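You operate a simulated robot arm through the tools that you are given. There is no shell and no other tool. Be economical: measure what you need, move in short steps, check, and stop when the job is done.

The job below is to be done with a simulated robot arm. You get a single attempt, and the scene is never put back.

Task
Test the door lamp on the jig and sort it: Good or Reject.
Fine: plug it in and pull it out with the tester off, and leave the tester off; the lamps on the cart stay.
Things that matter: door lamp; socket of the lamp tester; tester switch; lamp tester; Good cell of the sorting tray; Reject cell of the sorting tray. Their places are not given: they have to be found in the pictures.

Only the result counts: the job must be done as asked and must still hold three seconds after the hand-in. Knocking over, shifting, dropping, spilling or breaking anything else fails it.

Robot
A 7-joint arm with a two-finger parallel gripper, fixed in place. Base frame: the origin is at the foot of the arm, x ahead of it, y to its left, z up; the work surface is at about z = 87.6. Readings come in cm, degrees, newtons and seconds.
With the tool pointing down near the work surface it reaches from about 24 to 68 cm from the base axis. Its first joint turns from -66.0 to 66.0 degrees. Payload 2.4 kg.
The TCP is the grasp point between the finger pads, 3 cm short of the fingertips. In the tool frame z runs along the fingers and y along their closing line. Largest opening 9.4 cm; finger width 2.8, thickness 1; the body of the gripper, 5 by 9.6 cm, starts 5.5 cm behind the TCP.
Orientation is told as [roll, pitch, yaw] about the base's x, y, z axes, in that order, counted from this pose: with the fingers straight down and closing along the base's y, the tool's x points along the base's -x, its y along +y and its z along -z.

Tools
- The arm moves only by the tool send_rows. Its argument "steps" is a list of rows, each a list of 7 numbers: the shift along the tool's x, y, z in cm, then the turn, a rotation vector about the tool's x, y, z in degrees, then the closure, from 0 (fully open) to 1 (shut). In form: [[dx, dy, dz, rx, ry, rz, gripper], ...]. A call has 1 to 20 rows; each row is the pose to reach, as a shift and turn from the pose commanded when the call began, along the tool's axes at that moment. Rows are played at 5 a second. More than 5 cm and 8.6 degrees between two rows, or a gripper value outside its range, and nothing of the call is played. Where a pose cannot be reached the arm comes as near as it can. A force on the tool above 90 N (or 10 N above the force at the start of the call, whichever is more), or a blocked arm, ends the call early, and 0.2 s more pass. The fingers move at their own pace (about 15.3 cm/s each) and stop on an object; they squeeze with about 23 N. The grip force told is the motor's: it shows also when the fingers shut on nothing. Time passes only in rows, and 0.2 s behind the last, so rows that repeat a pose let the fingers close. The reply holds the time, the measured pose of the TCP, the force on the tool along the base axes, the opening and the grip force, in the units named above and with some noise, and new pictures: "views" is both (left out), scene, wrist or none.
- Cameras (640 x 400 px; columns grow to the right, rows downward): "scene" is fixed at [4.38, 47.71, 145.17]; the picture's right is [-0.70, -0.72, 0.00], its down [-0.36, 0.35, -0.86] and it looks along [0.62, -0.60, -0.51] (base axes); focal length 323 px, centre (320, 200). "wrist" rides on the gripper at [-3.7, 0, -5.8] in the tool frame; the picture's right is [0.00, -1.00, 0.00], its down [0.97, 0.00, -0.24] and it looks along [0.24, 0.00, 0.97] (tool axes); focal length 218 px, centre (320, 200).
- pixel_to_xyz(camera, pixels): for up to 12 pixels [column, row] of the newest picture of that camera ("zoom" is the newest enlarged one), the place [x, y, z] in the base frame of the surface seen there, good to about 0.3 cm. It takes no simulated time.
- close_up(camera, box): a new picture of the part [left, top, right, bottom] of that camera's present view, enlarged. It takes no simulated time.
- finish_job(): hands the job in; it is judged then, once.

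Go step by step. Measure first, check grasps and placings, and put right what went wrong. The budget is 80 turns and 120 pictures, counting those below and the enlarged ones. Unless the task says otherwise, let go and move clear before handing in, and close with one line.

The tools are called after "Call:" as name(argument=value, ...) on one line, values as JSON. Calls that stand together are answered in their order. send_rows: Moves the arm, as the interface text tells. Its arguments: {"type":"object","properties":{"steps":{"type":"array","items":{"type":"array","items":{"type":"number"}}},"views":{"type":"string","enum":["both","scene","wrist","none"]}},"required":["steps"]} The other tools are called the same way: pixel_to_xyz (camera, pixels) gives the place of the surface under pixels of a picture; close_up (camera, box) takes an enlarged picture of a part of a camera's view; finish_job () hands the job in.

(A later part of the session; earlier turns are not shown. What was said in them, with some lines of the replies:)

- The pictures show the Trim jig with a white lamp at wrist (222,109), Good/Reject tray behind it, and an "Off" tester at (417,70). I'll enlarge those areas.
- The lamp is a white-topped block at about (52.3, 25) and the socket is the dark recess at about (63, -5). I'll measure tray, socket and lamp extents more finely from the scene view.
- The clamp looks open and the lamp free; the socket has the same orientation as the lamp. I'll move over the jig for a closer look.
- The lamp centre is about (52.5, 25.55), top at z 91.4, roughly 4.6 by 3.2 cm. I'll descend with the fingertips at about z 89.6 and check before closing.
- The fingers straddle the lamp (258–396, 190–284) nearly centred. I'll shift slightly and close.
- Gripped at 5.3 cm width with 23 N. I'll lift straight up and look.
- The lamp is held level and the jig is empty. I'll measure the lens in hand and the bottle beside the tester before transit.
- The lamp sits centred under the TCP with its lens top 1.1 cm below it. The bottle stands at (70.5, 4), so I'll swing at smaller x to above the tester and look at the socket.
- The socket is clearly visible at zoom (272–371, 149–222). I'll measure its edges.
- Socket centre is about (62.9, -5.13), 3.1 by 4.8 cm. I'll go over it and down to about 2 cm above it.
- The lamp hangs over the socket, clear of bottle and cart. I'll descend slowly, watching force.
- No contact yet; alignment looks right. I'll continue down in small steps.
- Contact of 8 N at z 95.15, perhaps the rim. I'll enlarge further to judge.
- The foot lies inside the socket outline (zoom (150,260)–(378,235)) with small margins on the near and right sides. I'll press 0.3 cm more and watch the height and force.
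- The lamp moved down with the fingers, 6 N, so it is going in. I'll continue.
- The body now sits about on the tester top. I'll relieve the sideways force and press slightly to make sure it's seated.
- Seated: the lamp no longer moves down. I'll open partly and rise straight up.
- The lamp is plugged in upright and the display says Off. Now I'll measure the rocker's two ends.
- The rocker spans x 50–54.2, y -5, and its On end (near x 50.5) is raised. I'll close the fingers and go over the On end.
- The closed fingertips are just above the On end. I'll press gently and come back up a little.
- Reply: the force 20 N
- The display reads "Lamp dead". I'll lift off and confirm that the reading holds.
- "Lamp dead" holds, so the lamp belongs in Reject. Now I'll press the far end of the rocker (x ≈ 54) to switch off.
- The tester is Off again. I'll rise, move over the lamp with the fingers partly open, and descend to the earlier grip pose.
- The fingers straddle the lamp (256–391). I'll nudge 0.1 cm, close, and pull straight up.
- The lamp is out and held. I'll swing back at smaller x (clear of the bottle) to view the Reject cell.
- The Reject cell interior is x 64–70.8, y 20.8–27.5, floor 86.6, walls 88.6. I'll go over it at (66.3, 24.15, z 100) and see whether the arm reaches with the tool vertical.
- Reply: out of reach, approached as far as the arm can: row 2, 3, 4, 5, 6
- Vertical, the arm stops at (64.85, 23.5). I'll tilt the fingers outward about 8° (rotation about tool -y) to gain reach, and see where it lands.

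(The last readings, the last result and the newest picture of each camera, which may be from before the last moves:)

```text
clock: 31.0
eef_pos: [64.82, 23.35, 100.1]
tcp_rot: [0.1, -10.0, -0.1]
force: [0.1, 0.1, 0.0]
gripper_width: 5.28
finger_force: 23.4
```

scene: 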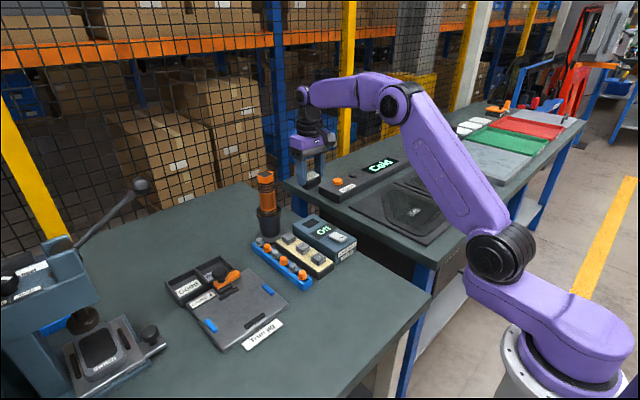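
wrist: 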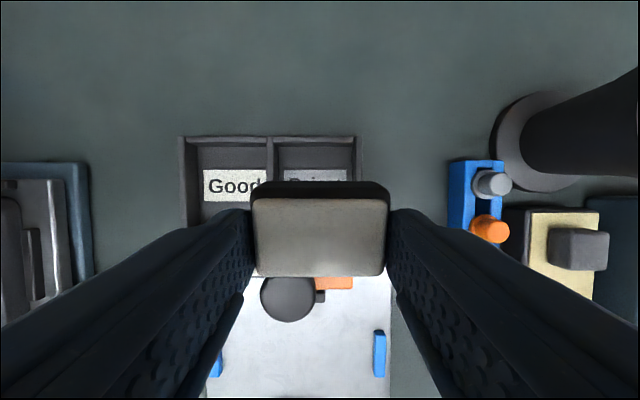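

The tilt is in and the TCP stayed at (64.85, 23.4). I'll move to (66.2, 24.15), then down to z 95, which puts the lamp foot at about x 67.

Call:
send_rows(steps=[[-0.7, 0.4, 0.12, 0, 0, 0, 1], [-1.38, 0.75, 0.24, 0, 0, 0, 1], [-0.94, 0.75, 2.75, 0, 0, 0, 1], [-0.49, 0.75, 5.26, 0, 0, 0, 1], [-0.49, 0.75, 5.26, 0, 0, 0, 1]], views="wrist")

Call:
close_up(camera="scene", box=[160, 220, 280, 320])

```text
clock: 32.2
eef_pos: [66.1, 24.42, 94.64]
tcp_rot: [-0.1, -10.0, 0.0]
force: [0.3, -0.1, -0.7]
gripper_width: 5.31
finger_force: 23.0
```

wrist: 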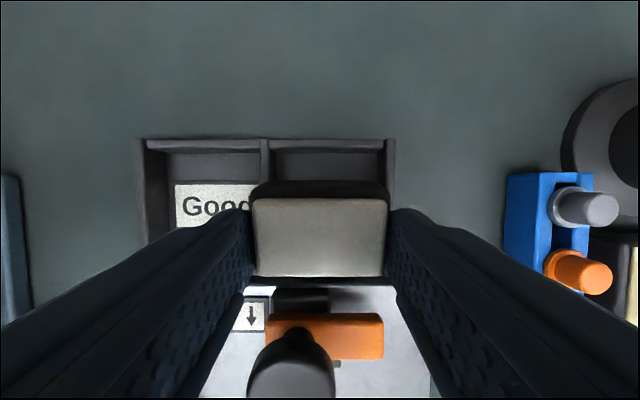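

```text
4.00 times, centred on (220, 270) of scene
```

zoom: 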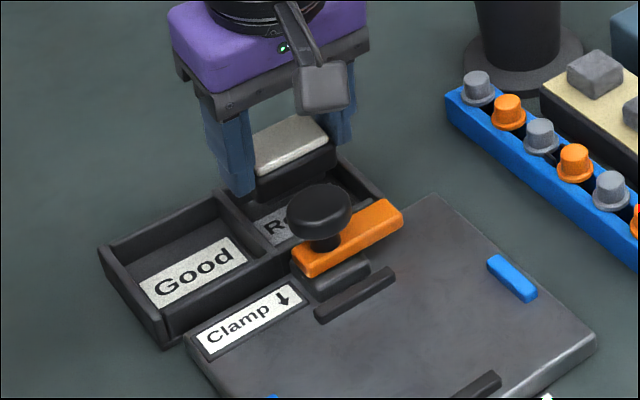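

Reached; the cell's centre (col 328 between 265 and 390) is about 0.4 cm to the right. I'll shift that and lower to z 92.3, keeping fingertips above the walls.

Call:
send_rows(steps=[[0, -0.35, 0, 0, 0, 0, 1], [0.2, -0.35, 1.13, 0, 0, 0, 1], [0.4, -0.35, 2.25, 0, 0, 0, 1], [0.4, -0.35, 2.25, 0, 0, 0, 1]], views="wrist")

Call:
close_up(camera="scene", box=[190, 230, 270, 300])

```text
clock: 33.2
eef_pos: [66.29, 23.87, 92.62]
tcp_rot: [-0.1, -10.1, -0.2]
force: [0.0, 0.1, -0.9]
gripper_width: 5.3
finger_force: 22.9
```

wrist: 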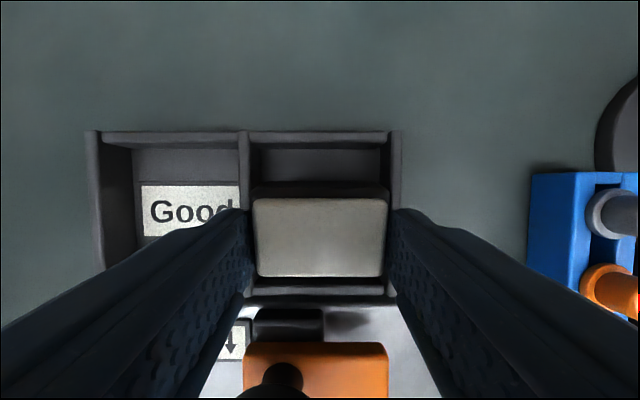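

```text
5.71 times, centred on (230, 265) of scene
```

zoom: 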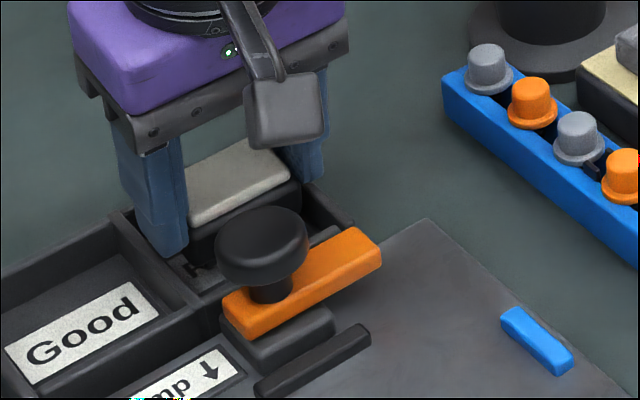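

The lamp lies inside the Reject cell outline, centred in y. I'll lower 0.4 cm more, with the fingertips still just above the walls.

Call:
send_rows(steps=[[0.05, 0, 0.2, 0, 0, 0, 1], [0.09, 0, 0.45, 0, 0, 0, 1], [0.09, 0, 0.45, 0, 0, 0, 1]], views="wrist")

Call:
close_up(camera="scene", box=[190, 230, 270, 300])

```text
clock: 34.0
eef_pos: [66.27, 23.91, 92.18]
tcp_rot: [0.0, -9.9, -0.1]
force: [-0.1, 0.0, -0.4]
gripper_width: 5.29
finger_force: 22.8
```

wrist: 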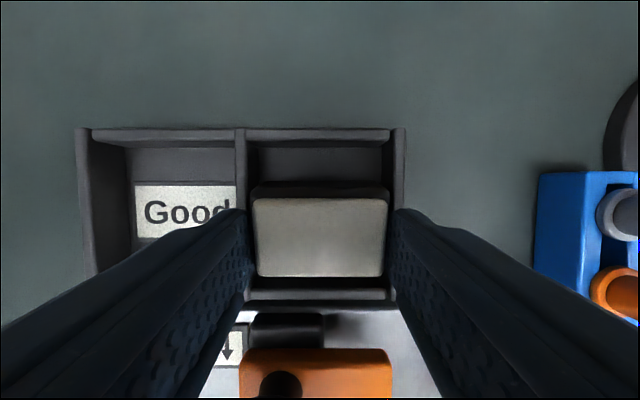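

```text
5.71 times, centred on (230, 265) of scene
```

zoom: 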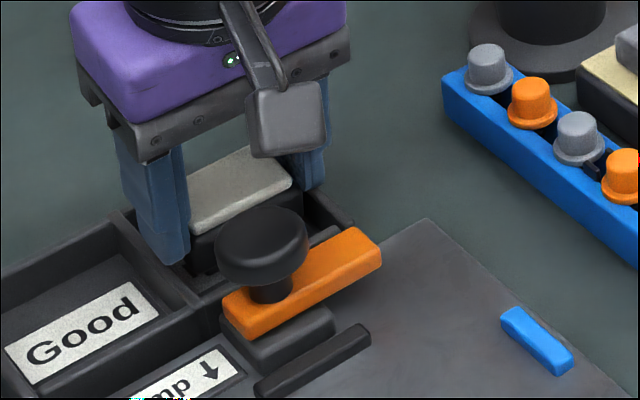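

It hangs less than a centimetre above the cell floor. I'll open slowly and stay still.

Call:
send_rows(steps=[[0, 0, 0, 0, 0, 0, 0.38], [0, 0, 0, 0, 0, 0, 0.3], [0, 0, 0, 0, 0, 0, 0.25], [0, 0, 0, 0, 0, 0, 0.25]], views="wrist")

Call:
close_up(camera="scene", box=[190, 230, 270, 300])

```text
clock: 35.0
eef_pos: [66.14, 23.85, 92.16]
tcp_rot: [0.1, -10.1, 0.0]
force: [-0.1, -0.7, 0.6]
gripper_width: 7.04
finger_force: 0.1
```

wrist: 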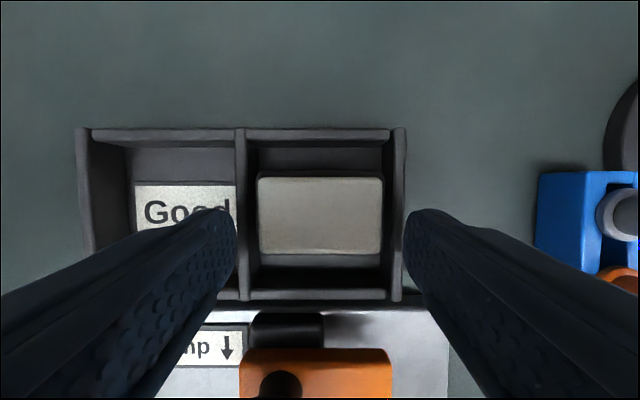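

```text
5.71 times, centred on (230, 265) of scene
```

zoom: 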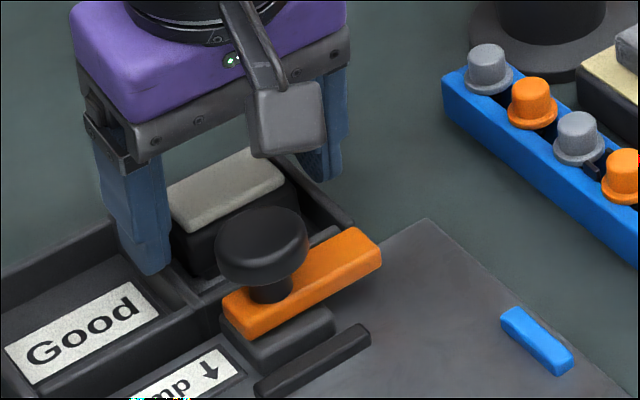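

The lamp dropped flat into the Reject cell. I'll retreat straight up along the tool axis and back.

Call:
send_rows(steps=[[0, 0, -2, 0, 0, 0, 0.25], [0, 0, -5, 0, 0, 0, 0.25], [0, 0, -9, 0, 0, 0, 0.25], [0, 0, -13, 0, 0, 0, 0.25], [4, 0, -15, 0, 0, 0, 0.25], [8, 0, -16, 0, 0, 0, 0.25], [8, 0, -16, 0, 0, 0, 0.25]], views="both")

Call:
close_up(camera="scene", box=[160, 190, 370, 320])

```text
clock: 36.6
eef_pos: [55.52, 23.76, 106.44]
tcp_rot: [0.0, -10.0, -0.1]
force: [0.7, -0.3, -0.5]
gripper_width: 7.06
finger_force: 0.0
```

scene: 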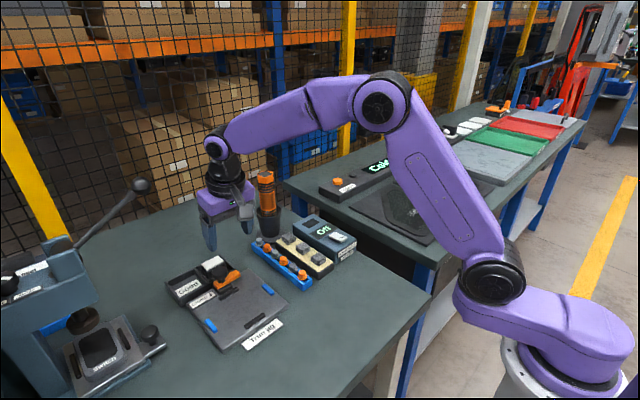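
wrist: 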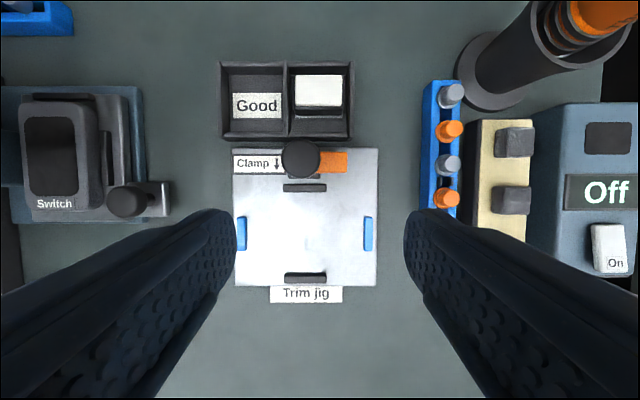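

```text
3.05 times, centred on (265, 255) of scene
```

zoom: 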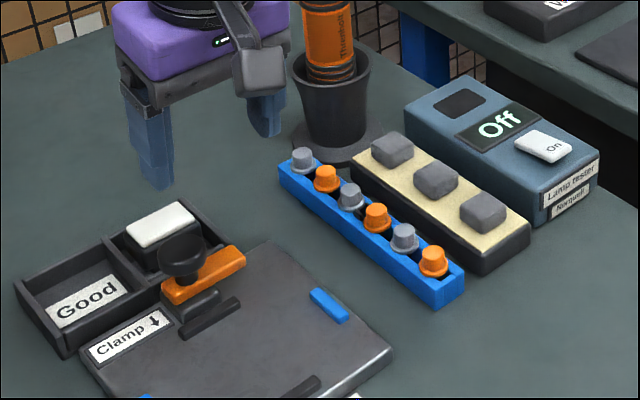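

The lamp stands upright in the Reject cell (wrist (319,92)), the tester shows Off, the cart lamps are untouched, and the arm is clear. I'm handing in.

Call:
finish_job()

```text
The job is handed in.
```

The door lamp tested as "Lamp dead", so it is in the Reject cell; the tester is off and empty, and the lamps on the cart were not touched.
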